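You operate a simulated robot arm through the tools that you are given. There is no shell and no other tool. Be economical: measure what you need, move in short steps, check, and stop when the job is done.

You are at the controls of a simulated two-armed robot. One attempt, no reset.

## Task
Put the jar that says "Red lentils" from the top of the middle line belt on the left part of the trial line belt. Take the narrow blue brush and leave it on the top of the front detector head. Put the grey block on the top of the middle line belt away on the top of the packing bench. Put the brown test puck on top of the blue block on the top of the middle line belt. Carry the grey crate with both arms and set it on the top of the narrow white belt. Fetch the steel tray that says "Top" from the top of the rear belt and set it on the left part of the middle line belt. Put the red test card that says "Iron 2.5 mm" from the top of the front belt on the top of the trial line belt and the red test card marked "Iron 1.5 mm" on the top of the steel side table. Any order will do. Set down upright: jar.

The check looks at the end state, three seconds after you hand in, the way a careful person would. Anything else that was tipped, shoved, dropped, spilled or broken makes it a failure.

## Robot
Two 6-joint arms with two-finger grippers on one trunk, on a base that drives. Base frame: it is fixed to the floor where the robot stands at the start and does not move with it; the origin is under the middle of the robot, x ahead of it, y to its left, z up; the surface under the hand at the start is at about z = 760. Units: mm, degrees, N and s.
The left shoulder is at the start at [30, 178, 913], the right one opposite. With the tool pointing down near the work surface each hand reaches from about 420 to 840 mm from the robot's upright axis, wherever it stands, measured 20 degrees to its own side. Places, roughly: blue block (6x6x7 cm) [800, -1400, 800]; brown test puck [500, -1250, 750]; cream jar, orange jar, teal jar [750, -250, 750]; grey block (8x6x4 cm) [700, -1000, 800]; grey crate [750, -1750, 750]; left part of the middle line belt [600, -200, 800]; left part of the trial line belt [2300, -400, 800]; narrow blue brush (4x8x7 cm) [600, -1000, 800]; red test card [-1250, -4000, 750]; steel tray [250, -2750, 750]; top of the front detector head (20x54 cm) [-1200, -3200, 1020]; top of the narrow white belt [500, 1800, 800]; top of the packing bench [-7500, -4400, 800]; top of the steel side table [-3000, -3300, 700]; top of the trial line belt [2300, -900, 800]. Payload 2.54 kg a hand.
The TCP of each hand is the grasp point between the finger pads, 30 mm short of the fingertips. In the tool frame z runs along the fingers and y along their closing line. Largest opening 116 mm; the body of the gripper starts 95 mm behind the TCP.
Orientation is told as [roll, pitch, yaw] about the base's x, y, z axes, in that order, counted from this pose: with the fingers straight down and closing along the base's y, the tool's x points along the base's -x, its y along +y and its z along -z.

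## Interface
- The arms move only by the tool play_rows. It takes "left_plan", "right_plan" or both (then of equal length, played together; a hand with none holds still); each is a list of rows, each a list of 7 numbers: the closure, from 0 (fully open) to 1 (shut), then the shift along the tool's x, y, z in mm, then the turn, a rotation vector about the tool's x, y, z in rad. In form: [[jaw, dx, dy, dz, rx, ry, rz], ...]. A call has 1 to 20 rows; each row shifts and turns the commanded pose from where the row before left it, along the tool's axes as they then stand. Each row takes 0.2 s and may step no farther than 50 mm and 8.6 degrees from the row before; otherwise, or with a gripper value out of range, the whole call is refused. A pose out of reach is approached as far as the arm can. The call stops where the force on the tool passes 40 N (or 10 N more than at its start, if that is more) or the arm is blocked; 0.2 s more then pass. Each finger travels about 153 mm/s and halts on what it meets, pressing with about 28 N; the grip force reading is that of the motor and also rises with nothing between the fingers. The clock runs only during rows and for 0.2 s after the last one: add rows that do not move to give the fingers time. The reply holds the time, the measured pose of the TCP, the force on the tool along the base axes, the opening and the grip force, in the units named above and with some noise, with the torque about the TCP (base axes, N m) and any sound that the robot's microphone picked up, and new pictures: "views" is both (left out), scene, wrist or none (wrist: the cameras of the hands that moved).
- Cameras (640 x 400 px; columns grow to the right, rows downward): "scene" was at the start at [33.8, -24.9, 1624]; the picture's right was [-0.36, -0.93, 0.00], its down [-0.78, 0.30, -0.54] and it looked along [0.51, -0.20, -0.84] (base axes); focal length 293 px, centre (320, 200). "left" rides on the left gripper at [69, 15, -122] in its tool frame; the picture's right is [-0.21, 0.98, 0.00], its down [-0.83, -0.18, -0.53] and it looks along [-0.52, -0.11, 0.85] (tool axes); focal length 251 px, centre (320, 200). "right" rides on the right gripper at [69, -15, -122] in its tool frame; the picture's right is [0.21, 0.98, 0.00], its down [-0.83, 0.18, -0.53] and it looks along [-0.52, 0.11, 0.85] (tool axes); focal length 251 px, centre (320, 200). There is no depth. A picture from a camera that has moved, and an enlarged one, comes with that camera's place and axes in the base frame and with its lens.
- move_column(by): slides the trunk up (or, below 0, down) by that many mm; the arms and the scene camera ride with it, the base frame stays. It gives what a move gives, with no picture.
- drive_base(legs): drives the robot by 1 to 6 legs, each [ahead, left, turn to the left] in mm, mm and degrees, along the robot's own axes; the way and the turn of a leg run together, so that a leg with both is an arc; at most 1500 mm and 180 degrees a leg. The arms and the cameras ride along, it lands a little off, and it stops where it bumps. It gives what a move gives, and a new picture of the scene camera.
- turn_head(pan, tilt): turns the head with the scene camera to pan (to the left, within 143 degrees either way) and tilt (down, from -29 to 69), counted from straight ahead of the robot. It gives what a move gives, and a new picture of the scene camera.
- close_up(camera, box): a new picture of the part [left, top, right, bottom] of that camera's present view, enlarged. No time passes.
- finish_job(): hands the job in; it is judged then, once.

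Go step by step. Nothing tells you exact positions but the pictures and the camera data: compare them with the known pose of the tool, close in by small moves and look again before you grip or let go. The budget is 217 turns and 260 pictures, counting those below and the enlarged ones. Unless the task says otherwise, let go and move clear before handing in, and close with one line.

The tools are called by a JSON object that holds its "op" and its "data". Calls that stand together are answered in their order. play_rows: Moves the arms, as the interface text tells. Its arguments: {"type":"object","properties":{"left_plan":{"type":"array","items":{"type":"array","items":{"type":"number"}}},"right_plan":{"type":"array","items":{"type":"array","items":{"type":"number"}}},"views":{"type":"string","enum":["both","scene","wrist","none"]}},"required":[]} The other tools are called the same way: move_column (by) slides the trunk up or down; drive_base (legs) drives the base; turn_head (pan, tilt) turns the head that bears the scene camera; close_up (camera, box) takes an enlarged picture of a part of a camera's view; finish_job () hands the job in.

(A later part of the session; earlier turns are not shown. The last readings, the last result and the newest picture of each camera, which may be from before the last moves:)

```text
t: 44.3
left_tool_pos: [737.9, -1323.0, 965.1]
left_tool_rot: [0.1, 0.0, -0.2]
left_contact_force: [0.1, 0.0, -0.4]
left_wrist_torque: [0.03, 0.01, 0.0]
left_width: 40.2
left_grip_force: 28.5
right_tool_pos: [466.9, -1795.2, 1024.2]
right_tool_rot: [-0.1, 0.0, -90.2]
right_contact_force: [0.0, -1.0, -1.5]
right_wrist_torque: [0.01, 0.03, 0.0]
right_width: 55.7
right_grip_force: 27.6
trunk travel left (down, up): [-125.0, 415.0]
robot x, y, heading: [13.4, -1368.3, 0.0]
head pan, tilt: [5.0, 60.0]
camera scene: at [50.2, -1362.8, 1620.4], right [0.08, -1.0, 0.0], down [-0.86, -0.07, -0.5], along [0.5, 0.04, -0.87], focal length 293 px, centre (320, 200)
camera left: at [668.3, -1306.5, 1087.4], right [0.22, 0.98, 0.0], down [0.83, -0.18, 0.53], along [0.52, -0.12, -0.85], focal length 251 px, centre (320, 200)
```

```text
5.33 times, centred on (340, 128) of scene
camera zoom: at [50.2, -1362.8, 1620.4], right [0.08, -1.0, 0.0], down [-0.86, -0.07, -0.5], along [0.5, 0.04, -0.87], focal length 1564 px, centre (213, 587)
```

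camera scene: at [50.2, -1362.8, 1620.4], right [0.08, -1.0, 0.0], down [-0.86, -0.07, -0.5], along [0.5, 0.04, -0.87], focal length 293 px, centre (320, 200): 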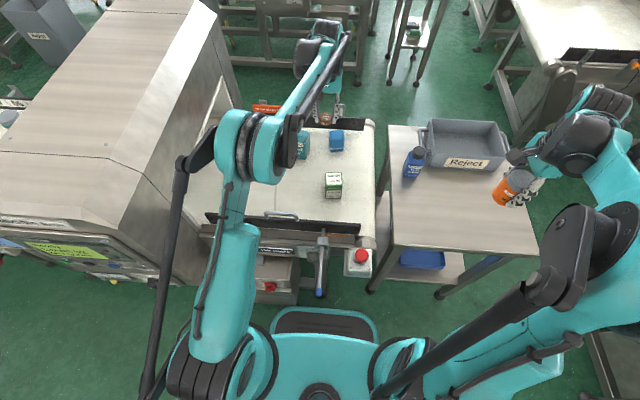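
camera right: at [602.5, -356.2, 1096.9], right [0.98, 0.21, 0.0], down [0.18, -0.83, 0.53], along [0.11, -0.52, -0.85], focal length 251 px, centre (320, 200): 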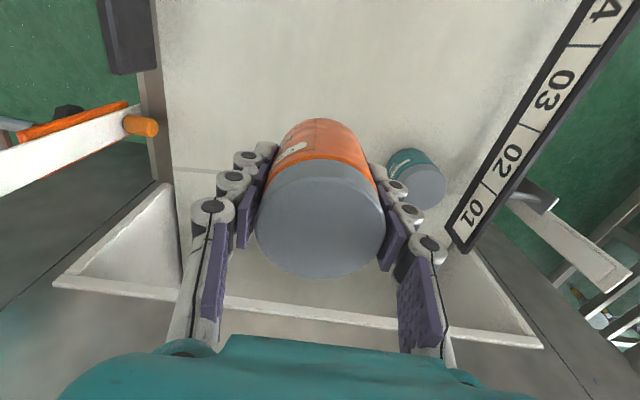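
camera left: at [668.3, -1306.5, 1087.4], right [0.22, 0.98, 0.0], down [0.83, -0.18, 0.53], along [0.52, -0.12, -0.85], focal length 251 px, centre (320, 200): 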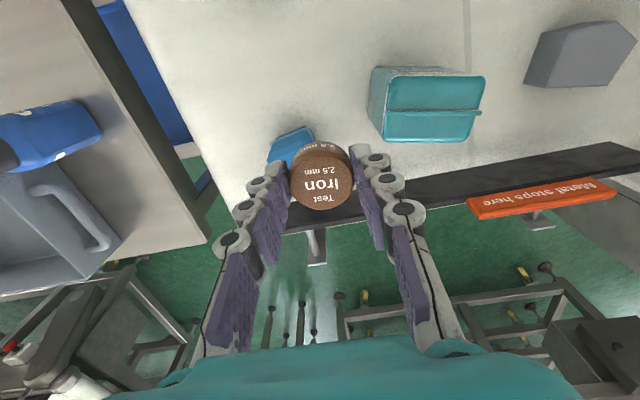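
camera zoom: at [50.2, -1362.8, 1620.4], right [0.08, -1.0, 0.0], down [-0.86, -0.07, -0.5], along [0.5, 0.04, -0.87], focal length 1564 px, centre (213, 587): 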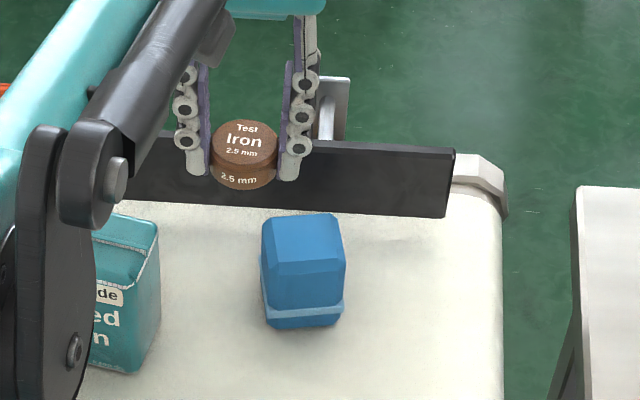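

Block top centre ≈(776,-1365). Moving over it and lowering partway.

{"op": "play_rows", "data": {"left_plan": [[1, -19, -21, 0, 0, 0, 0], [1, -19, -21, 0, 0, 0, 0], [1, 0, 0, 20, 0, 0, 0], [1, 0, 0, 25, 0, 0, 0], [1, 0, 0, 20, 0, 0, 0], [1, 0, 0, 15, 0, 0, 0]], "views": "wrist"}}

{"op": "close_up", "data": {"camera": "scene", "box": [280, 90, 400, 165]}}

```text
t: 45.7
left_tool_pos: [776.9, -1365.6, 884.1]
left_tool_rot: [0.0, 0.0, -0.2]
left_contact_force: [-0.3, 1.2, -0.5]
left_wrist_torque: [0.02, 0.05, -0.03]
left_width: 40.0
left_grip_force: 28.0
right_tool_pos: [466.2, -1795.4, 1023.6]
right_tool_rot: [0.0, 0.1, -90.2]
right_contact_force: [0.2, -0.4, -0.6]
right_wrist_torque: [-0.03, 0.01, 0.0]
right_width: 55.9
right_grip_force: 28.6
trunk travel left (down, up): [-125.0, 415.0]
robot x, y, heading: [14.8, -1370.4, 0.0]
head pan, tilt: [5.0, 60.0]
camera left: at [706.8, -1348.0, 1005.9], right [0.22, 0.98, 0.0], down [0.83, -0.18, 0.53], along [0.52, -0.12, -0.85], focal length 251 px, centre (320, 200)
```

left: 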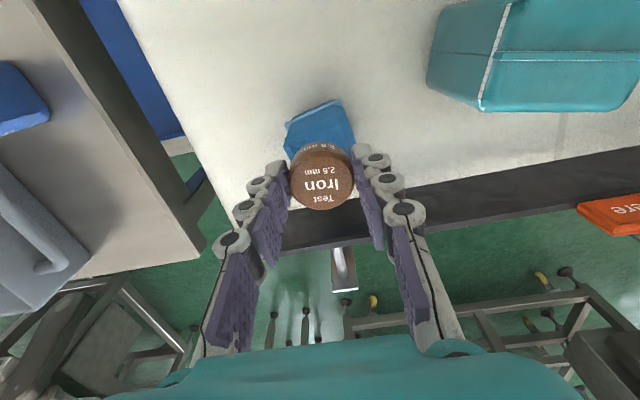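

```text
5.33 times, centred on (340, 128) of scene
camera zoom: at [49.6, -1362.3, 1620.4], right [0.08, -1.0, 0.0], down [-0.86, -0.07, -0.5], along [0.5, 0.04, -0.87], focal length 1564 px, centre (213, 587)
```

zoom: 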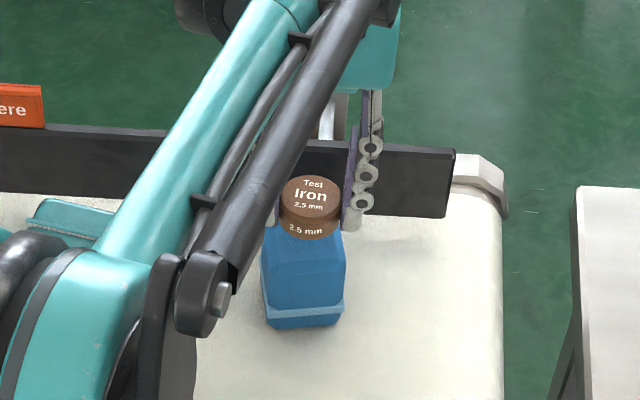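

{"op": "play_rows", "data": {"left_plan": [[1, 0, 3, 10, 0, 0, 0], [1, 0, 0, 6, 0, 0, 0], [1, 0, 0, 3, 0, 0, 0], [1, 0, 0, 2, 0, 0, 0]], "views": "wrist"}}

{"op": "close_up", "data": {"camera": "scene", "box": [280, 90, 400, 165]}}

```text
t: 46.7
left_tool_pos: [775.7, -1361.5, 863.8]
left_tool_rot: [0.0, 0.0, -0.2]
left_contact_force: [-0.2, 0.5, 0.0]
left_wrist_torque: [-0.02, -0.01, -0.01]
left_width: 40.2
left_grip_force: 28.4
right_tool_pos: [465.8, -1795.5, 1024.7]
right_tool_rot: [0.0, 0.0, -90.2]
right_contact_force: [0.0, 0.0, -1.6]
right_wrist_torque: [0.01, -0.03, -0.02]
right_width: 55.8
right_grip_force: 28.0
trunk travel left (down, up): [-125.0, 415.0]
robot x, y, heading: [15.8, -1369.7, -0.2]
head pan, tilt: [5.0, 60.0]
camera left: at [705.9, -1345.2, 986.1], right [0.22, 0.98, 0.0], down [0.83, -0.18, 0.53], along [0.52, -0.12, -0.85], focal length 251 px, centre (320, 200)
```

left: 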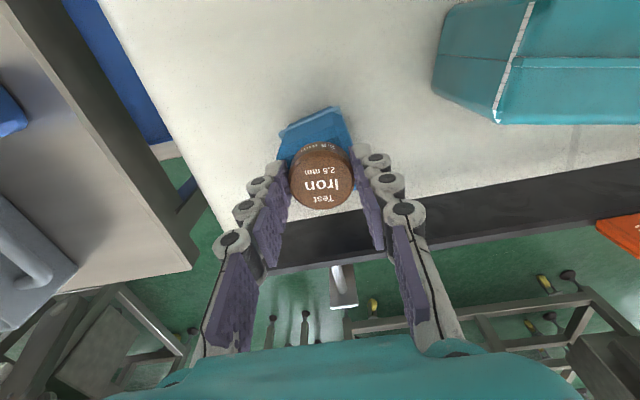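

```text
5.33 times, centred on (340, 128) of scene
camera zoom: at [49.3, -1362.3, 1620.4], right [0.08, -1.0, 0.0], down [-0.86, -0.07, -0.5], along [0.5, 0.04, -0.87], focal length 1564 px, centre (213, 587)
```

zoom: 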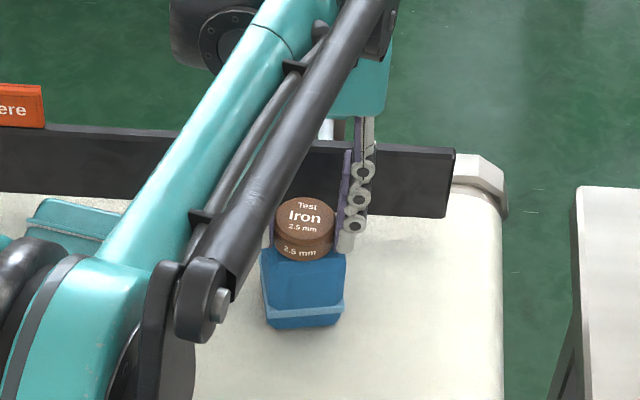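

{"op": "play_rows", "data": {"left_plan": [[1, 0, 0, 1, 0, 0, 0], [1, 0, 0, 1, 0, 0, 0], [1, 0, 0, 1, 0, 0, 0]], "views": "none"}}

```text
t: 47.5
left_tool_pos: [774.1, -1362.1, 862.4]
left_tool_rot: [0.0, -0.2, -0.1]
left_contact_force: [5.5, 1.1, 18.4]
left_wrist_torque: [0.06, -0.27, 0.02]
left_width: 40.1
left_grip_force: 27.9
right_tool_pos: [464.8, -1795.5, 1024.6]
right_tool_rot: [0.0, 0.0, -90.2]
right_contact_force: [0.2, 1.0, -1.9]
right_wrist_torque: [0.01, -0.05, -0.01]
right_width: 55.9
right_grip_force: 27.9
trunk travel left (down, up): [-125.0, 415.0]
robot x, y, heading: [16.1, -1369.4, -0.3]
head pan, tilt: [5.0, 60.0]
```

Contact made. Releasing gently and rising.

{"op": "play_rows", "data": {"left_plan": [[1, 0, 0, -2, 0, 0, 0], [0.6, 0, 0, 0, 0, 0, 0], [0.5, 0, 0, 0, 0, 0, 0], [0.45, 0, 0, 0, 0, 0, 0], [0.45, 0, 0, -10, 0, 0, 0], [0.45, 0, 0, -30, 0, 0, 0], [0.45, 0, 0, -40, 0, 0, 0], [0.45, 0, 0, -40, 0, 0, 0]], "views": "wrist"}}

{"op": "close_up", "data": {"camera": "scene", "box": [280, 90, 400, 165]}}

```text
t: 49.3
left_tool_pos: [774.8, -1361.5, 981.5]
left_tool_rot: [0.0, 0.0, -0.2]
left_contact_force: [0.6, -0.2, -0.1]
left_wrist_torque: [0.02, 0.0, -0.02]
left_width: 63.8
left_grip_force: 0.1
right_tool_pos: [466.0, -1795.2, 1024.3]
right_tool_rot: [0.1, 0.0, -90.1]
right_contact_force: [-0.4, -0.2, -1.3]
right_wrist_torque: [0.01, -0.01, 0.05]
right_width: 56.0
right_grip_force: 27.8
trunk travel left (down, up): [-125.0, 415.0]
robot x, y, heading: [16.4, -1370.5, -0.5]
head pan, tilt: [5.0, 60.0]
camera left: at [705.4, -1344.3, 1104.1], right [0.22, 0.98, 0.0], down [0.82, -0.18, 0.53], along [0.52, -0.12, -0.85], focal length 251 px, centre (320, 200)
```

left: 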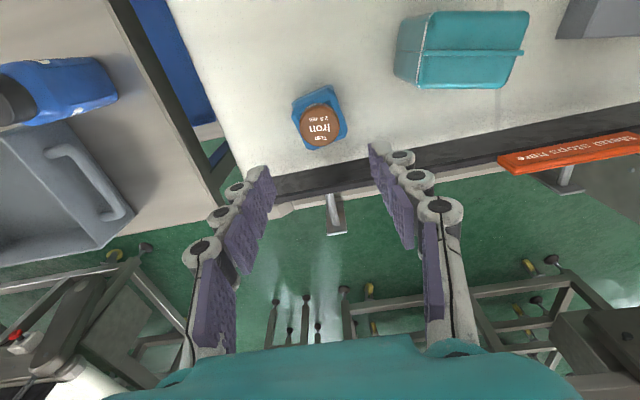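

```text
5.33 times, centred on (340, 128) of scene
camera zoom: at [48.6, -1362.2, 1620.4], right [0.08, -1.0, 0.0], down [-0.86, -0.07, -0.5], along [0.5, 0.04, -0.87], focal length 1564 px, centre (213, 587)
```

zoom: 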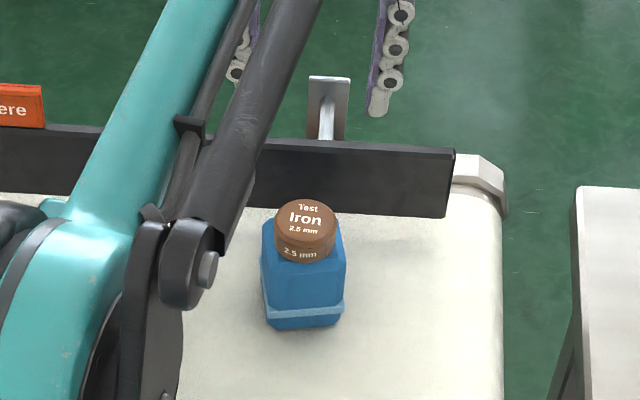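

Puck sits well on the block. Next, moving the left hand over the brush.

{"op": "play_rows", "data": {"left_plan": [[0.2, 25, 40, 0, 0, 0, 0], [0.2, 25, 40, 0, 0, 0, 0], [0.2, 25, 40, 0, 0, 0, 0], [0.2, 25, 40, 0, 0, 0, 0], [0.2, 25, 40, 0, 0, 0, 0], [0.2, 25, 40, 0, 0, 0, 0], [0.2, 25, 40, 0, 0, 0, 0], [0.2, 20, 40, 20, 0, 0, 0]], "views": "both"}}

```text
t: 51.1
left_tool_pos: [577.9, -1039.1, 962.2]
left_tool_rot: [0.0, 0.1, -0.2]
left_contact_force: [0.0, 0.6, -0.1]
left_wrist_torque: [-0.03, 0.02, 0.02]
left_width: 92.7
left_grip_force: 0.1
right_tool_pos: [465.9, -1794.7, 1024.3]
right_tool_rot: [0.0, -0.2, -90.2]
right_contact_force: [0.2, 0.1, -1.8]
right_wrist_torque: [-0.02, 0.0, 0.04]
right_width: 55.9
right_grip_force: 28.4
trunk travel left (down, up): [-125.0, 415.0]
robot x, y, heading: [12.0, -1367.8, -0.1]
head pan, tilt: [5.0, 60.0]
camera scene: at [49.4, -1360.8, 1620.4], right [0.08, -1.0, 0.0], down [-0.86, -0.07, -0.5], along [0.5, 0.04, -0.87], focal length 293 px, centre (320, 200)
camera left: at [509.0, -1022.2, 1084.2], right [0.22, 0.98, 0.0], down [0.82, -0.18, 0.53], along [0.52, -0.12, -0.85], focal length 251 px, centre (320, 200)
```

scene: 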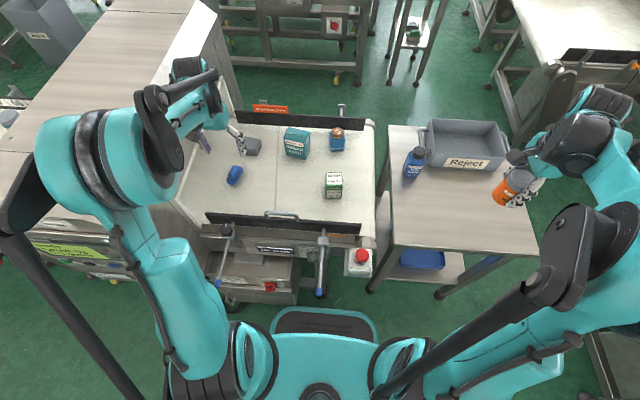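
left: 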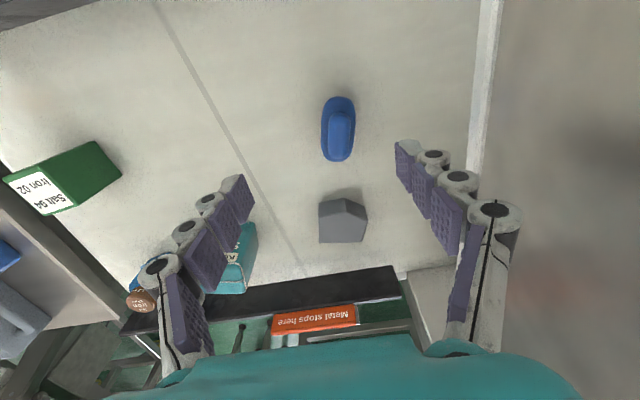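

Brush ≈(595,-1021), long axis nearly along x. Aligning and lowering.

{"op": "play_rows", "data": {"left_plan": [[0.2, -17, 18, 0, 0, 0, 0], [0.2, 0, 0, 0, 0, 0, 0.13], [0.2, 0, 0, 45, 0, 0, 0], [0.2, 0, 0, 40, 0, 0, 0], [0.2, 0, 0, 30, 0, 0, 0]], "views": "wrist"}}

```text
t: 52.3
left_tool_pos: [597.5, -1022.7, 847.9]
left_tool_rot: [-0.1, -0.1, -7.7]
left_contact_force: [-0.8, 1.1, -0.9]
left_wrist_torque: [-0.03, -0.01, 0.0]
left_width: 92.5
left_grip_force: 0.0
right_tool_pos: [467.1, -1793.7, 1023.9]
right_tool_rot: [-0.1, 0.0, -90.2]
right_contact_force: [0.5, 0.5, -1.1]
right_wrist_torque: [-0.03, 0.02, 0.0]
right_width: 56.1
right_grip_force: 28.3
trunk travel left (down, up): [-125.0, 415.0]
robot x, y, heading: [14.2, -1367.4, -0.2]
head pan, tilt: [5.0, 60.0]
camera left: at [531.1, -998.5, 970.3], right [0.34, 0.94, 0.0], down [0.79, -0.29, 0.53], along [0.5, -0.18, -0.85], focal length 251 px, centre (320, 200)
```

left: 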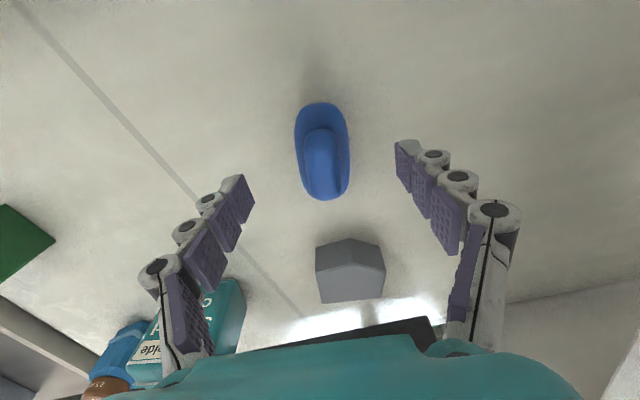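

{"op": "play_rows", "data": {"left_plan": [[0.2, 3, 2, 25, 0, 0, 0], [0.2, 0, 0, 23, 0, 0, 0], [0.5, 0, 0, 0, 0, 0, 0], [1, 0, 0, 0, 0, 0, 0], [1, 0, 0, 0, 0, 0, 0], [1, 0, 0, 0, 0, 0, 0], [1, 0, 0, -5, 0, 0, 0], [1, 0, 0, -10, 0, 0, 0]], "views": "wrist"}}

```text
t: 54.1
left_tool_pos: [594.3, -1021.6, 814.9]
left_tool_rot: [0.1, 0.0, -7.5]
left_contact_force: [0.3, -0.1, -0.6]
left_wrist_torque: [0.01, -0.01, -0.02]
left_width: 38.3
left_grip_force: 27.6
right_tool_pos: [466.3, -1793.8, 1023.8]
right_tool_rot: [-0.1, -0.1, -90.2]
right_contact_force: [-0.5, 0.3, -1.4]
right_wrist_torque: [0.02, -0.01, 0.02]
right_width: 55.7
right_grip_force: 27.5
trunk travel left (down, up): [-125.0, 415.0]
robot x, y, heading: [14.1, -1368.3, -0.6]
head pan, tilt: [5.0, 60.0]
camera left: at [527.4, -996.1, 937.2], right [0.34, 0.94, 0.0], down [0.79, -0.29, 0.53], along [0.5, -0.18, -0.85], focal length 251 px, centre (320, 200)
```

left: 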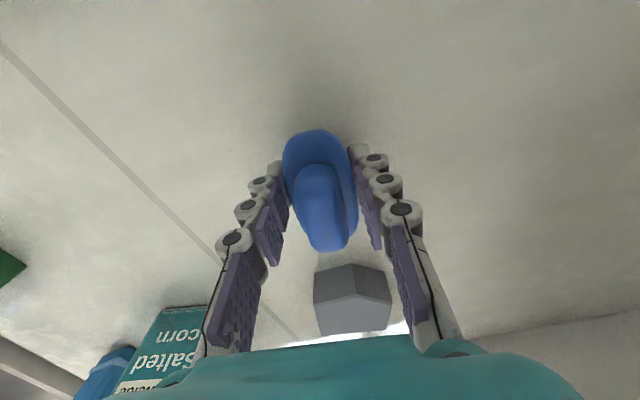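

Brush held. Lifting and tucking the left arm.

{"op": "play_rows", "data": {"left_plan": [[1, 0, 0, -25, 0, 0, 0], [1, 0, 0, -30, 0, 0, 0], [1, 0, 0, -30, 0, 0, 0], [1, 0, 0, -30, 0, 0, 0], [1, 0, 0, -30, 0, 0, 0], [1, 0, 0, -25, 0, 0, 0], [1, 15, -28, 0, 0, 0, 0], [1, 15, -28, 0, 0, 0, 0], [1, 15, -28, 0, 0, 0, 0], [1, 15, -28, 0, 0, 0, 0], [1, 15, -28, 0, 0, 0, 0], [1, 15, -28, 0, 0, 0, 0], [1, 15, -28, 0, 0, 0, 0], [1, 15, -28, 0, 0, 0, 0]], "views": "none"}}

{"op": "drive_base", "data": {"legs": [[-420, 0, 0], [0, 0, -90]]}}

{"op": "turn_head", "data": {"pan": 0, "tilt": 25}}

```text
t: 57.1
left_tool_pos: [446.3, -1229.3, 986.7]
left_tool_rot: [0.0, 0.0, -7.6]
left_contact_force: [-0.3, 0.1, -1.0]
left_wrist_torque: [-0.04, 0.0, 0.05]
left_width: 38.2
left_grip_force: 28.0
right_tool_pos: [464.4, -1794.8, 1024.3]
right_tool_rot: [0.0, -0.1, -90.2]
right_contact_force: [0.0, -0.1, -1.6]
right_wrist_torque: [0.01, 0.0, 0.01]
right_width: 56.0
right_grip_force: 27.8
trunk travel left (down, up): [-125.0, 415.0]
robot x, y, heading: [12.3, -1368.5, 0.0]
head pan, tilt: [5.0, 60.0]
```

```text
t: 63.5
left_tool_pos: [-261.4, -1797.8, 984.7]
left_tool_rot: [0.0, 0.0, -96.8]
left_contact_force: [-0.6, 0.1, -0.7]
left_wrist_torque: [-0.06, 0.01, -0.01]
left_width: 38.0
left_grip_force: 27.9
right_tool_pos: [-826.6, -1823.7, 1024.5]
right_tool_rot: [0.0, 0.0, -179.4]
right_contact_force: [0.8, 0.6, -0.9]
right_wrist_torque: [0.01, 0.02, 0.01]
right_width: 55.7
right_grip_force: 28.4
trunk travel left (down, up): [-125.0, 415.0]
robot x, y, heading: [-407.0, -1363.8, -89.5]
head pan, tilt: [5.0, 60.0]
camera scene: at [-402.0, -1402.1, 1620.4], right [-1.0, -0.1, 0.0], down [-0.08, 0.86, -0.5], along [0.05, -0.5, -0.87], focal length 293 px, centre (320, 200)
```

scene: 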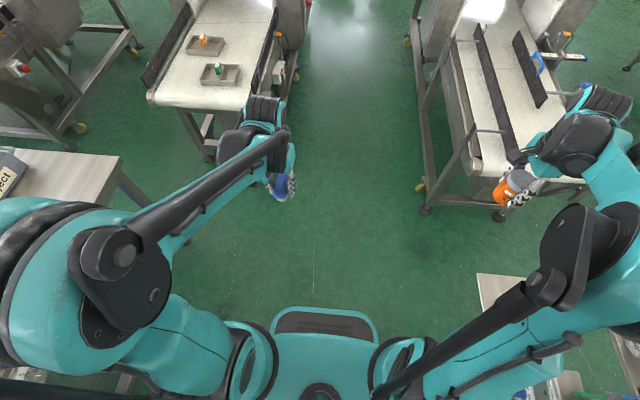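

```text
t: 64.5
left_tool_pos: [-260.8, -1796.0, 985.5]
left_tool_rot: [0.0, 0.0, -96.8]
left_contact_force: [0.3, -0.3, -1.5]
left_wrist_torque: [0.01, -0.01, -0.01]
left_width: 38.4
left_grip_force: 28.4
right_tool_pos: [-826.1, -1824.6, 1025.3]
right_tool_rot: [0.1, 0.0, -179.4]
right_contact_force: [0.2, 0.1, -1.1]
right_wrist_torque: [-0.02, -0.02, -0.01]
right_width: 55.7
right_grip_force: 28.3
trunk travel left (down, up): [-125.0, 415.0]
robot x, y, heading: [-406.8, -1366.3, -89.2]
head pan, tilt: [0.0, 25.0]
camera scene: at [-407.4, -1427.9, 1670.4], right [-1.0, -0.01, 0.0], down [0.0, 0.42, -0.91], along [0.01, -0.91, -0.42], focal length 293 px, centre (320, 200)
```

scene: 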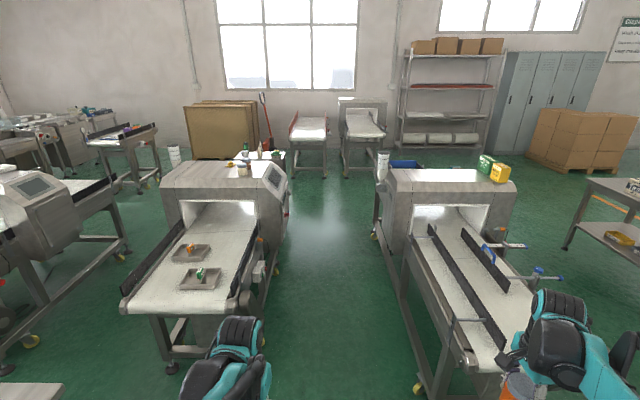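

I see the rear belt (with two trays) on the left and the front line with its detector head on the right. I'll raise the trunk, drive into the aisle, and turn to face the front line.

{"op": "move_column", "data": {"by": 180}}

{"op": "drive_base", "data": {"legs": [[950, -20, -0.8], [0, 0, -90]]}}

{"op": "turn_head", "data": {"pan": 40, "tilt": 35}}

```text
t: 66.5
left_tool_pos: [-261.9, -1797.3, 1165.5]
left_tool_rot: [0.1, 0.1, -96.7]
left_contact_force: [0.2, -0.3, -1.0]
left_wrist_torque: [0.04, -0.02, 0.02]
left_width: 38.3
left_grip_force: 28.2
right_tool_pos: [-826.6, -1823.9, 1204.2]
right_tool_rot: [0.0, 0.0, -179.3]
right_contact_force: [0.7, 0.9, -1.7]
right_wrist_torque: [0.01, 0.0, 0.01]
right_width: 55.9
right_grip_force: 27.9
trunk travel left (down, up): [-305.0, 235.0]
robot x, y, heading: [-408.0, -1364.4, -89.5]
head pan, tilt: [0.0, 25.0]
```

```text
t: 75.3
left_tool_pos: [-841.9, -2475.3, 1165.0]
left_tool_rot: [0.1, 0.0, 174.4]
left_contact_force: [-0.2, 0.2, -0.6]
left_wrist_torque: [-0.03, 0.02, 0.04]
left_width: 38.1
left_grip_force: 27.9
right_tool_pos: [-878.4, -1909.8, 1204.0]
right_tool_rot: [0.0, -0.1, 91.9]
right_contact_force: [0.0, -0.2, -2.2]
right_wrist_torque: [0.0, 0.01, 0.02]
right_width: 55.7
right_grip_force: 27.5
trunk travel left (down, up): [-305.0, 235.0]
robot x, y, heading: [-416.1, -2320.1, -178.1]
head pan, tilt: [0.0, 25.0]
camera scene: at [-477.3, -2322.4, 1850.5], right [-0.03, 1.0, 0.0], down [0.42, 0.01, -0.91], along [-0.91, -0.03, -0.42], focal length 293 px, centre (320, 200)
```

scene: 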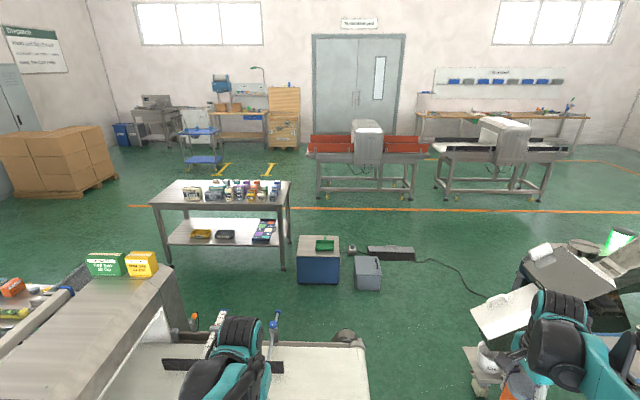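

```text
t: 76.4
left_tool_pos: [-841.2, -2475.5, 1165.6]
left_tool_rot: [0.0, 0.0, 174.4]
left_contact_force: [0.1, 0.8, -0.2]
left_wrist_torque: [-0.01, -0.04, -0.01]
left_width: 38.2
left_grip_force: 28.0
right_tool_pos: [-879.1, -1910.2, 1204.9]
right_tool_rot: [0.1, 0.0, 91.7]
right_contact_force: [0.3, 0.2, -0.8]
right_wrist_torque: [0.0, -0.02, -0.02]
right_width: 55.8
right_grip_force: 28.6
trunk travel left (down, up): [-305.0, 235.0]
robot x, y, heading: [-413.0, -2321.9, -178.0]
head pan, tilt: [40.0, 35.0]
camera scene: at [-451.0, -2378.2, 1834.7], right [-0.67, 0.75, 0.0], down [0.43, 0.38, -0.82], along [-0.61, -0.55, -0.57], focal length 293 px, centre (320, 200)
```

scene: 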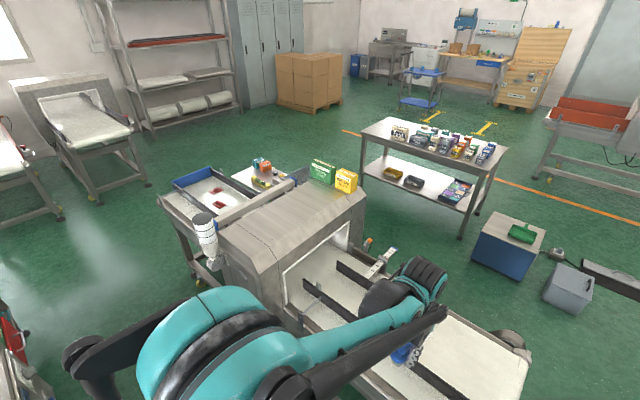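

I can see the front detector head's flat top (boxes on its far end). Strafing along the aisle to bring the left hand beside it.

{"op": "drive_base", "data": {"legs": [[10, 720, -2]]}}

{"op": "turn_head", "data": {"pan": 15, "tilt": 50}}

```text
t: 80.4
left_tool_pos: [-850.7, -3189.2, 1166.7]
left_tool_rot: [0.0, 0.0, 171.8]
left_contact_force: [0.2, -0.2, -1.5]
left_wrist_torque: [0.03, -0.01, -0.02]
left_width: 38.1
left_grip_force: 28.3
right_tool_pos: [-864.3, -2622.7, 1204.2]
right_tool_rot: [0.0, 0.0, 89.2]
right_contact_force: [-1.1, 1.0, -1.3]
right_wrist_torque: [0.01, -0.02, 0.02]
right_width: 55.9
right_grip_force: 27.8
trunk travel left (down, up): [-305.0, 235.0]
robot x, y, heading: [-415.0, -3056.6, 179.1]
head pan, tilt: [40.0, 35.0]
camera scene: at [-457.1, -3109.8, 1834.7], right [-0.63, 0.77, 0.0], down [0.44, 0.36, -0.82], along [-0.63, -0.52, -0.57], focal length 293 px, centre (320, 200)
```

scene: 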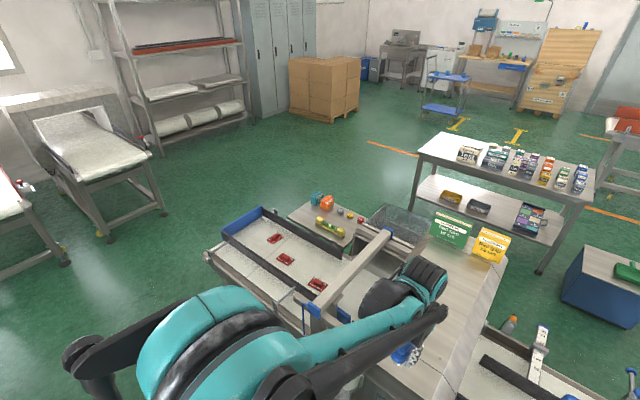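

```text
t: 81.2
left_tool_pos: [-851.3, -3189.0, 1165.5]
left_tool_rot: [0.0, 0.0, 171.8]
left_contact_force: [-0.3, 0.1, -0.9]
left_wrist_torque: [0.03, -0.01, 0.01]
left_width: 38.3
left_grip_force: 28.2
right_tool_pos: [-863.5, -2621.9, 1204.6]
right_tool_rot: [0.0, 0.0, 89.2]
right_contact_force: [-0.5, -0.4, -0.9]
right_wrist_torque: [0.03, 0.02, 0.01]
right_width: 55.5
right_grip_force: 28.9
trunk travel left (down, up): [-305.0, 235.0]
robot x, y, heading: [-417.9, -3053.1, 179.1]
head pan, tilt: [15.0, 50.0]
camera scene: at [-463.5, -3072.6, 1813.0], right [-0.25, 0.97, 0.0], down [0.74, 0.19, -0.64], along [-0.62, -0.16, -0.77], focal length 293 px, centre (320, 200)
```

scene: 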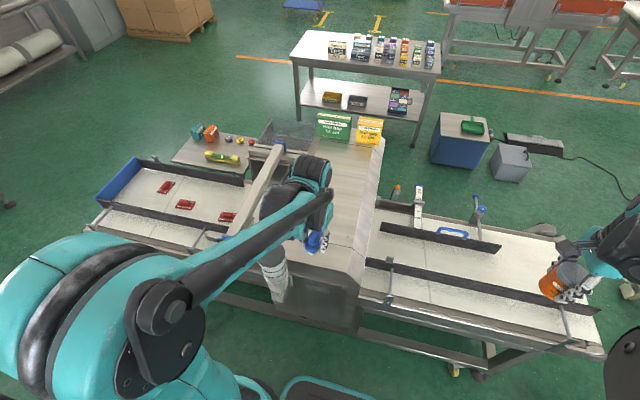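

Extending the left hand over the flat top.

{"op": "play_rows", "data": {"left_plan": [[1, -30, 2.5, 0, 0, 0, 0], [1, -30, 2.5, 0, 0, 0, 0], [1, -30, 2.5, 0, 0, 0, 0], [1, -30, 2.5, 0, 0, 0, 0], [1, -30, 2.5, 0, 0, 0, 0], [1, -30, 2.5, 0, 0, 0, 0], [1, -30, 2.5, 0, 0, 0, 0], [1, -30, 2.5, 0, 0, 0, 0], [1, 0, 0, 30, 0, 0, 0], [1, 0, 0, 30, 0, 0, 0]], "views": "both"}}

```text
t: 83.5
left_tool_pos: [-1092.8, -3174.1, 1104.6]
left_tool_rot: [0.0, 0.0, 171.8]
left_contact_force: [0.6, 0.6, -1.6]
left_wrist_torque: [-0.02, 0.01, 0.05]
left_width: 38.2
left_grip_force: 27.8
right_tool_pos: [-864.7, -2622.5, 1203.2]
right_tool_rot: [-0.1, 0.0, 89.1]
right_contact_force: [0.4, -0.1, -0.7]
right_wrist_torque: [-0.01, -0.06, 0.01]
right_width: 55.9
right_grip_force: 27.8
trunk travel left (down, up): [-305.0, 235.0]
robot x, y, heading: [-416.0, -3053.1, 179.3]
head pan, tilt: [15.0, 50.0]
camera scene: at [-465.0, -3072.7, 1812.9], right [-0.25, 0.97, 0.0], down [0.74, 0.19, -0.64], along [-0.62, -0.16, -0.77], focal length 293 px, centre (320, 200)
camera left: at [-1027.7, -3198.4, 1227.2], right [-0.35, -0.94, 0.0], down [-0.79, 0.3, 0.53], along [-0.5, 0.19, -0.85], focal length 251 px, centre (320, 200)
```

scene: 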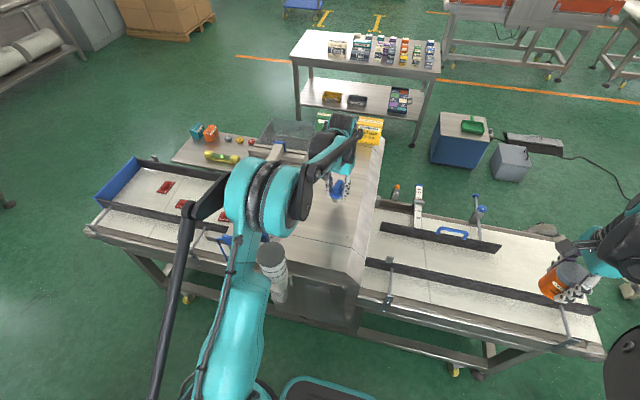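
left: 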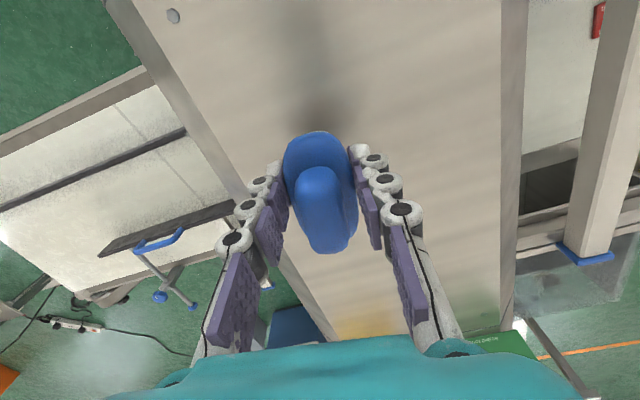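

Shifting 28 mm to centre on the flat top, then lowering in small steps until contact.

{"op": "play_rows", "data": {"left_plan": [[1, 0, 28, 0, 0, 0, 0], [1, 0, 0, 20, 0, 0, 0], [1, 0, 0, 15, 0, 0, 0], [1, 0, 0, 4, 0, 0, 0], [1, 0, 0, 2, 0, 0, 0], [1, 0, 0, 2, 0, 0, 0]], "views": "wrist"}}

```text
t: 84.8
left_tool_pos: [-1096.0, -3201.6, 1062.8]
left_tool_rot: [0.0, 0.1, 171.7]
left_contact_force: [0.4, 0.4, -1.7]
left_wrist_torque: [-0.02, -0.03, 0.03]
left_width: 38.3
left_grip_force: 27.2
right_tool_pos: [-864.5, -2622.3, 1204.1]
right_tool_rot: [0.0, 0.0, 89.1]
right_contact_force: [-0.3, 0.0, -1.4]
right_wrist_torque: [0.01, -0.04, 0.0]
right_width: 55.6
right_grip_force: 28.1
trunk travel left (down, up): [-305.0, 235.0]
robot x, y, heading: [-415.7, -3051.8, 179.3]
head pan, tilt: [15.0, 50.0]
camera left: at [-1030.5, -3225.4, 1185.5], right [-0.35, -0.94, 0.0], down [-0.79, 0.3, 0.53], along [-0.5, 0.19, -0.85], focal length 251 px, centre (320, 200)
```

left: 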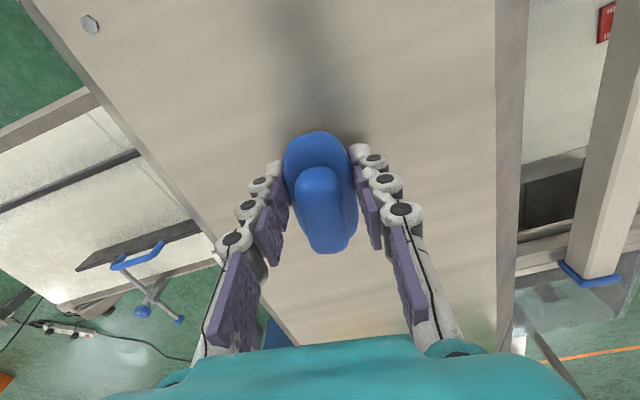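

{"op": "play_rows", "data": {"left_plan": [[1, 0, 10, 2, 0, 0, 0], [1, 0, 0, 2, 0, 0, 0], [1, 0, 0, 1, 0, 0, 0]], "views": "none"}}

```text
t: 85.7
left_tool_pos: [-1097.3, -3212.0, 1059.6]
left_tool_rot: [0.1, 0.0, 171.8]
left_contact_force: [-6.6, -3.2, 20.7]
left_wrist_torque: [-0.12, -0.02, -0.01]
left_width: 37.9
left_grip_force: 27.8
right_tool_pos: [-864.3, -2622.1, 1204.2]
right_tool_rot: [0.0, 0.0, 89.2]
right_contact_force: [0.0, 0.1, -1.2]
right_wrist_torque: [0.02, -0.02, 0.04]
right_width: 55.8
right_grip_force: 28.2
trunk travel left (down, up): [-305.0, 235.0]
robot x, y, heading: [-416.6, -3052.9, 179.3]
head pan, tilt: [15.0, 50.0]
```

Contact. Releasing the brush and rising.

{"op": "play_rows", "data": {"left_plan": [[1, 0, 0, -1.5, 0, 0, 0], [0.6, 0, 0, 0, 0, 0, 0], [0.5, 0, 0, 0, 0, 0, 0], [0.4, 0, 0, 0, 0, 0, 0], [0.3, 0, 0, 0, 0, 0, 0], [0.3, 0, 0, -15, 0, 0, 0], [0.3, 0, 0, -40, 0, 0, 0], [0.3, 0, 0, -40, 0, 0, 0], [0.3, 30, 0, -20, 0, 0, 0]], "views": "wrist"}}

```text
t: 87.7
left_tool_pos: [-1065.1, -3214.7, 1176.7]
left_tool_rot: [0.0, -0.1, 171.8]
left_contact_force: [0.9, 0.3, -0.2]
left_wrist_torque: [-0.01, 0.05, 0.03]
left_width: 81.3
left_grip_force: 0.0
right_tool_pos: [-861.4, -2622.0, 1205.5]
right_tool_rot: [0.1, 0.0, 89.1]
right_contact_force: [0.2, -0.5, -0.9]
right_wrist_torque: [-0.03, 0.03, 0.02]
right_width: 55.8
right_grip_force: 28.0
trunk travel left (down, up): [-305.0, 235.0]
robot x, y, heading: [-414.0, -3051.7, 179.2]
head pan, tilt: [15.0, 50.0]
camera left: at [-999.9, -3239.0, 1298.6], right [-0.35, -0.94, 0.0], down [-0.79, 0.3, 0.54], along [-0.5, 0.19, -0.84], focal length 251 px, centre (320, 200)
```

left: 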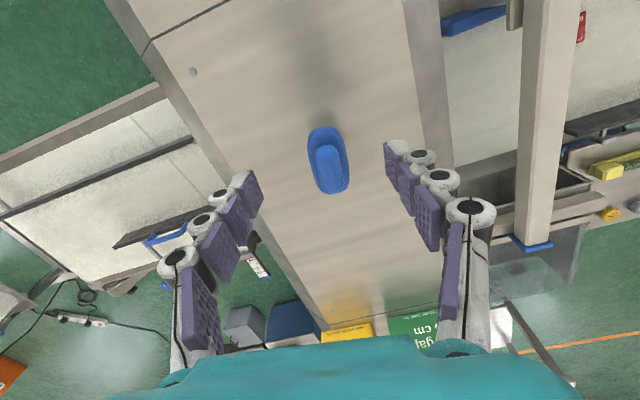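

Brush placed. Retracting and moving on to the red cards; raising the trunk for clearance while driving past the beacon.

{"op": "play_rows", "data": {"left_plan": [[0.3, 35, 0, -10, 0, 0, 0], [0.3, 35, 0, -10, 0, 0, 0], [0.3, 35, 0, -10, 0, 0, 0], [0.3, 35, 0, -10, 0, 0, 0], [0.3, 35, 0, -10, 0, 0, 0], [0.3, 30, 0, -10, 0, 0, 0]], "views": "none"}}

{"op": "move_column", "data": {"by": 80}}

{"op": "drive_base", "data": {"legs": [[0, 740, 1]]}}

{"op": "turn_head", "data": {"pan": 10, "tilt": 52}}

```text
t: 89.0
left_tool_pos: [-862.2, -3244.5, 1233.8]
left_tool_rot: [0.0, -0.1, 171.9]
left_contact_force: [0.5, 0.3, -0.3]
left_wrist_torque: [0.0, 0.03, -0.01]
left_width: 81.1
left_grip_force: 0.1
right_tool_pos: [-861.4, -2622.5, 1204.9]
right_tool_rot: [0.1, 0.0, 89.2]
right_contact_force: [0.6, -0.5, -1.4]
right_wrist_torque: [0.0, 0.01, 0.02]
right_width: 55.8
right_grip_force: 27.4
trunk travel left (down, up): [-305.0, 235.0]
robot x, y, heading: [-419.2, -3053.8, 179.2]
head pan, tilt: [15.0, 50.0]
```

```text
t: 90.2
left_tool_pos: [-865.4, -3247.1, 1312.3]
left_tool_rot: [0.0, 0.0, 171.8]
left_contact_force: [-0.1, 0.7, 0.3]
left_wrist_torque: [0.02, -0.01, 0.0]
left_width: 81.4
left_grip_force: 0.1
right_tool_pos: [-864.4, -2622.6, 1282.9]
right_tool_rot: [0.0, -0.1, 89.2]
right_contact_force: [0.8, 0.0, -0.9]
right_wrist_torque: [-0.02, 0.0, -0.02]
right_width: 55.7
right_grip_force: 28.4
trunk travel left (down, up): [-385.0, 155.0]
robot x, y, heading: [-419.4, -3050.9, 179.1]
head pan, tilt: [15.0, 50.0]
```

```text
t: 94.2
left_tool_pos: [-866.4, -3993.5, 1314.1]
left_tool_rot: [0.0, 0.0, 172.7]
left_contact_force: [-0.2, 0.7, 0.3]
left_wrist_torque: [-0.02, 0.04, 0.01]
left_width: 81.1
left_grip_force: 0.0
right_tool_pos: [-875.6, -3370.5, 1284.3]
right_tool_rot: [0.0, 0.2, 90.2]
right_contact_force: [0.5, 1.0, -0.3]
right_wrist_torque: [-0.01, -0.01, -0.04]
right_width: 56.0
right_grip_force: 28.0
trunk travel left (down, up): [-385.0, 155.0]
robot x, y, heading: [-418.0, -3797.7, -180.0]
head pan, tilt: [15.0, 50.0]
camera scene: at [-467.5, -3813.5, 1893.0], right [-0.26, 0.97, 0.0], down [0.74, 0.2, -0.64], along [-0.62, -0.17, -0.77], focal length 293 px, centre (320, 200)
```

scene: 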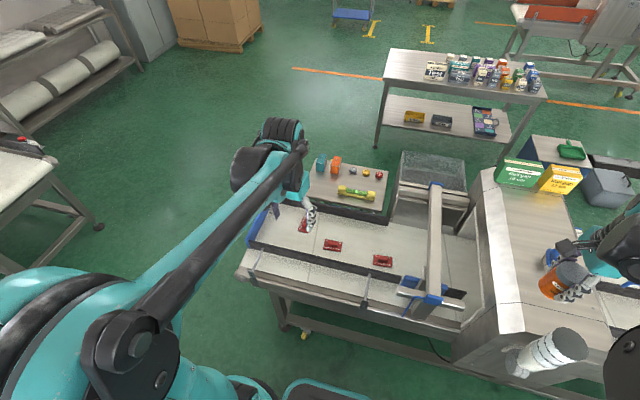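

```text
t: 94.9
left_tool_pos: [-864.9, -3992.8, 1312.8]
left_tool_rot: [0.0, 0.0, 172.5]
left_contact_force: [0.3, -0.7, 0.5]
left_wrist_torque: [-0.01, -0.02, -0.01]
left_width: 81.4
left_grip_force: 0.0
right_tool_pos: [-874.5, -3369.6, 1285.6]
right_tool_rot: [0.0, 0.0, 90.1]
right_contact_force: [-0.3, 0.1, -1.1]
right_wrist_torque: [-0.01, 0.02, 0.01]
right_width: 55.8
right_grip_force: 28.0
trunk travel left (down, up): [-385.0, 155.0]
robot x, y, heading: [-423.8, -3794.9, -179.6]
head pan, tilt: [10.0, 52.0]
camera scene: at [-467.0, -3807.2, 1890.3], right [-0.18, 0.98, 0.0], down [0.78, 0.14, -0.62], along [-0.61, -0.11, -0.79], focal length 293 px, centre (320, 200)
```

scene: 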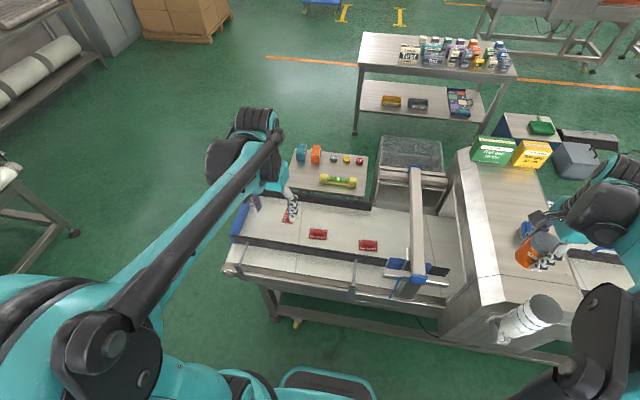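

{"op": "close_up", "data": {"camera": "scene", "box": [260, 190, 400, 278]}}

```text
4.55 times, centred on (330, 234) of scene
camera zoom: at [-467.0, -3807.2, 1890.3], right [-0.18, 0.98, 0.0], down [0.78, 0.14, -0.62], along [-0.61, -0.11, -0.79], focal length 1333 px, centre (274, 46)
```

zoom: 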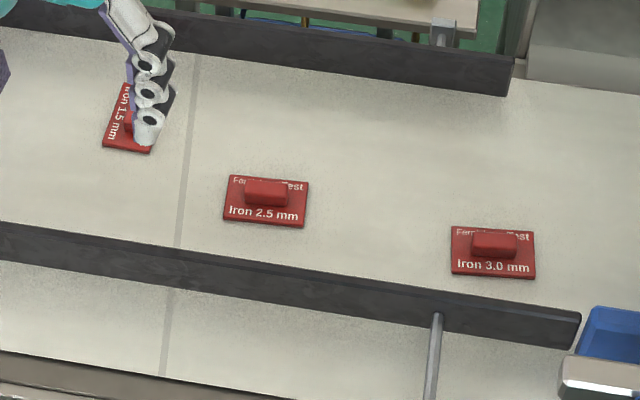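

The middle card is "Iron 2.5 mm", the left one "Iron 1.5 mm". I'll bring the left hand above the 2.5 card.

{"op": "move_column", "data": {"by": -80}}

{"op": "play_rows", "data": {"left_plan": [[0.3, 0, 0, 0, 0, 0, -0.12], [0.3, 0, 0, 0, 0, 0, -0.12], [0.3, -33, -11, 0, 0, 0, 0], [0.3, -33, -11, 0, 0, 0, 0], [0.3, -33, -11, 0, 0, 0, 0], [0.3, -33, -11, 0, 0, 0, 0], [0.3, -33, -11, 0, 0, 0, 0], [0.3, -33, -11, 0, 0, 0, 0], [0.3, -33, -11, 0, 0, 0, 0], [0.3, -33, -11, 0, 0, 0, 0], [0.3, 0, 0, 45, 0, 0, 0], [0.3, 0, 0, 45, 0, 0, 0], [0.3, 0, 0, 45, 0, 0, 0], [0.3, 0, 0, 45, 0, 0, 0], [0.3, 0, 0, 45, 0, 0, 0], [0.3, 0, 0, 45, 0, 0, 0], [0.3, 0, 0, 45, 0, 0, 0]], "views": "both"}}

```text
t: 96.1
left_tool_pos: [-864.8, -3993.9, 1234.4]
left_tool_rot: [0.0, 0.0, 172.7]
left_contact_force: [-0.8, 0.7, 0.3]
left_wrist_torque: [0.01, 0.0, 0.03]
left_width: 81.5
left_grip_force: 0.2
right_tool_pos: [-875.9, -3369.4, 1203.8]
right_tool_rot: [0.0, 0.0, 90.1]
right_contact_force: [-0.8, 0.0, -1.3]
right_wrist_torque: [-0.03, 0.01, 0.0]
right_width: 55.8
right_grip_force: 28.0
trunk travel left (down, up): [-305.0, 235.0]
robot x, y, heading: [-421.6, -3795.3, -180.0]
head pan, tilt: [10.0, 52.0]
```

```text
t: 99.7
left_tool_pos: [-1137.7, -3933.4, 915.6]
left_tool_rot: [0.1, 0.0, -173.6]
left_contact_force: [0.0, 0.3, -0.3]
left_wrist_torque: [0.02, 0.01, -0.01]
left_width: 81.4
left_grip_force: 0.0
right_tool_pos: [-876.9, -3369.2, 1203.8]
right_tool_rot: [-0.1, 0.0, 90.1]
right_contact_force: [-0.6, 0.1, -2.0]
right_wrist_torque: [-0.01, -0.03, 0.01]
right_width: 55.8
right_grip_force: 27.4
trunk travel left (down, up): [-305.0, 235.0]
robot x, y, heading: [-421.6, -3795.5, -179.8]
head pan, tilt: [10.0, 52.0]
camera scene: at [-469.0, -3806.6, 1810.2], right [-0.18, 0.98, 0.0], down [0.78, 0.14, -0.61], along [-0.61, -0.11, -0.79], focal length 293 px, centre (320, 200)
camera left: at [-1069.0, -3939.5, 1037.9], right [-0.1, -0.99, 0.0], down [-0.84, 0.09, 0.53], along [-0.53, 0.06, -0.85], focal length 251 px, centre (320, 200)
```

scene: 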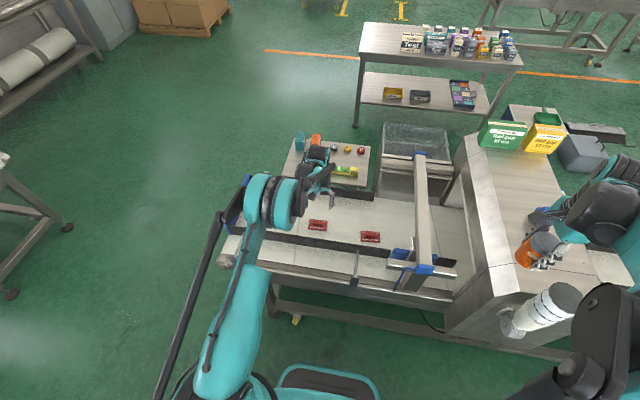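
left: 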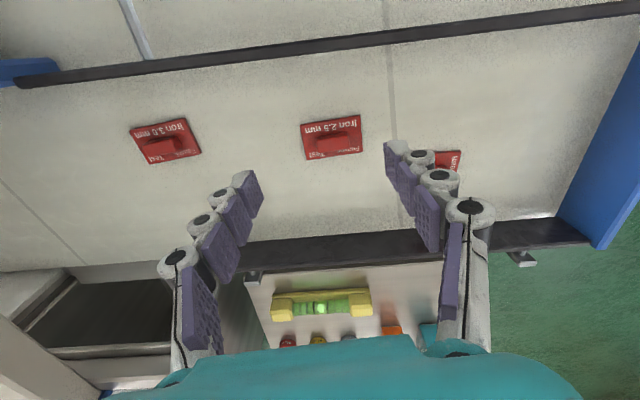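

Card 2.5 centre ≈(-1158,-3942). Aligning and lowering.

{"op": "play_rows", "data": {"left_plan": [[0.3, -20, 8, 0, 0, 0, 0.07], [0.3, 0, 0, 40, 0, 0, 0], [0.3, 0, 0, 40, 0, 0, 0], [0.3, 0, 0, 20, 0, 0, 0]], "views": "wrist"}}

```text
t: 100.7
left_tool_pos: [-1142.3, -3946.5, 829.5]
left_tool_rot: [0.0, -0.1, -177.5]
left_contact_force: [-0.7, -0.4, 0.5]
left_wrist_torque: [0.0, 0.01, 0.02]
left_width: 81.3
left_grip_force: 0.1
left hand out of reach, approached as far as the arm can: row 3, 4
right_tool_pos: [-874.4, -3369.1, 1204.0]
right_tool_rot: [0.1, 0.0, 90.1]
right_contact_force: [0.6, -0.3, -1.2]
right_wrist_torque: [-0.01, 0.02, 0.01]
right_width: 55.9
right_grip_force: 28.4
trunk travel left (down, up): [-305.0, 235.0]
robot x, y, heading: [-421.3, -3794.2, -179.9]
head pan, tilt: [10.0, 52.0]
camera left: at [-1073.0, -3957.3, 952.0], right [-0.17, -0.98, 0.0], down [-0.83, 0.15, 0.54], along [-0.53, 0.09, -0.84], focal length 251 px, centre (320, 200)
```

left: 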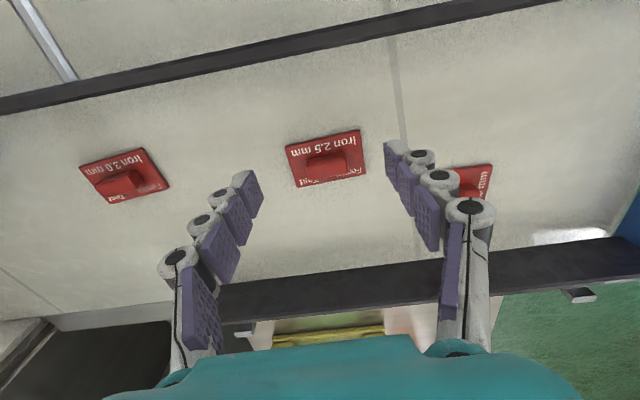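

Out of reach slightly; I'll lift, retract a little, and drive 110 mm closer.

{"op": "play_rows", "data": {"left_plan": [[0.3, 20, 0, -40, 0, 0, 0], [0.3, 40, 0, -20, 0, 0, 0], [0.3, 40, 0, 0, 0, 0, 0]], "views": "none"}}

{"op": "drive_base", "data": {"legs": [[110, 0, 0]]}}

{"op": "play_rows", "data": {"left_plan": [[0.3, 0, 0, 1, 0, 0, 0]], "views": "wrist"}}

```text
t: 101.5
left_tool_pos: [-1043.5, -3942.4, 889.9]
left_tool_rot: [0.0, -0.1, -177.5]
left_contact_force: [-0.1, 0.2, 0.6]
left_wrist_torque: [0.0, 0.05, -0.03]
left_width: 81.0
left_grip_force: 0.0
right_tool_pos: [-873.7, -3369.4, 1204.5]
right_tool_rot: [0.1, 0.0, 90.0]
right_contact_force: [0.1, -0.6, -1.5]
right_wrist_torque: [0.01, 0.0, -0.01]
right_width: 55.8
right_grip_force: 28.1
trunk travel left (down, up): [-305.0, 235.0]
robot x, y, heading: [-419.0, -3792.7, -180.0]
head pan, tilt: [10.0, 52.0]
```

```text
t: 102.7
left_tool_pos: [-1154.6, -3941.6, 888.1]
left_tool_rot: [0.0, -0.1, -177.7]
left_contact_force: [0.7, 0.3, -0.2]
left_wrist_torque: [-0.03, -0.01, 0.01]
left_width: 81.1
left_grip_force: 0.1
right_tool_pos: [-984.2, -3369.1, 1204.7]
right_tool_rot: [-0.1, 0.0, 90.0]
right_contact_force: [0.3, -0.6, -0.8]
right_wrist_torque: [0.01, -0.05, 0.02]
right_width: 55.7
right_grip_force: 28.2
trunk travel left (down, up): [-305.0, 235.0]
robot x, y, heading: [-532.7, -3796.4, -179.8]
head pan, tilt: [10.0, 52.0]
camera scene: at [-578.4, -3806.7, 1810.3], right [-0.17, 0.98, 0.0], down [0.78, 0.14, -0.61], along [-0.61, -0.11, -0.79], focal length 293 px, centre (320, 200)
```

scene: 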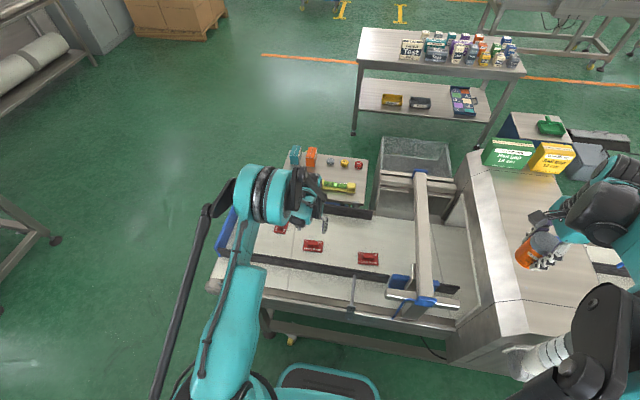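

```text
t: 103.1
left_tool_pos: [-1154.7, -3942.7, 888.6]
left_tool_rot: [-0.1, -0.1, -177.6]
left_contact_force: [0.8, 0.3, 0.2]
left_wrist_torque: [-0.02, 0.01, -0.04]
left_width: 81.3
left_grip_force: 0.0
right_tool_pos: [-983.0, -3368.2, 1205.1]
right_tool_rot: [0.1, -0.1, 90.0]
right_contact_force: [0.2, 0.6, -1.6]
right_wrist_torque: [-0.03, 0.03, -0.02]
right_width: 55.9
right_grip_force: 28.6
trunk travel left (down, up): [-305.0, 235.0]
robot x, y, heading: [-530.0, -3792.6, -179.5]
head pan, tilt: [10.0, 52.0]
camera left: at [-1085.1, -3953.1, 1010.5], right [-0.18, -0.98, 0.0], down [-0.83, 0.15, 0.53], along [-0.53, 0.09, -0.84], focal length 251 px, centre (320, 200)
```

left: 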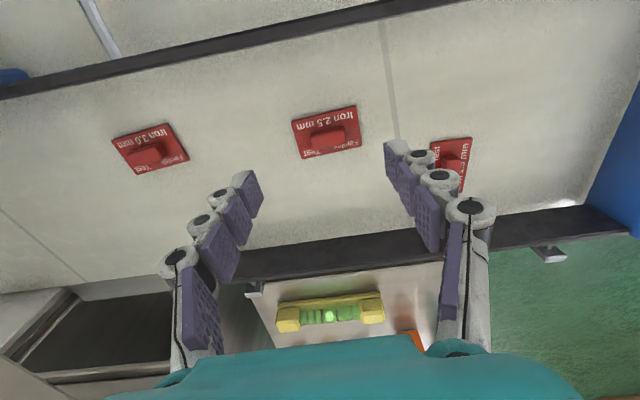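

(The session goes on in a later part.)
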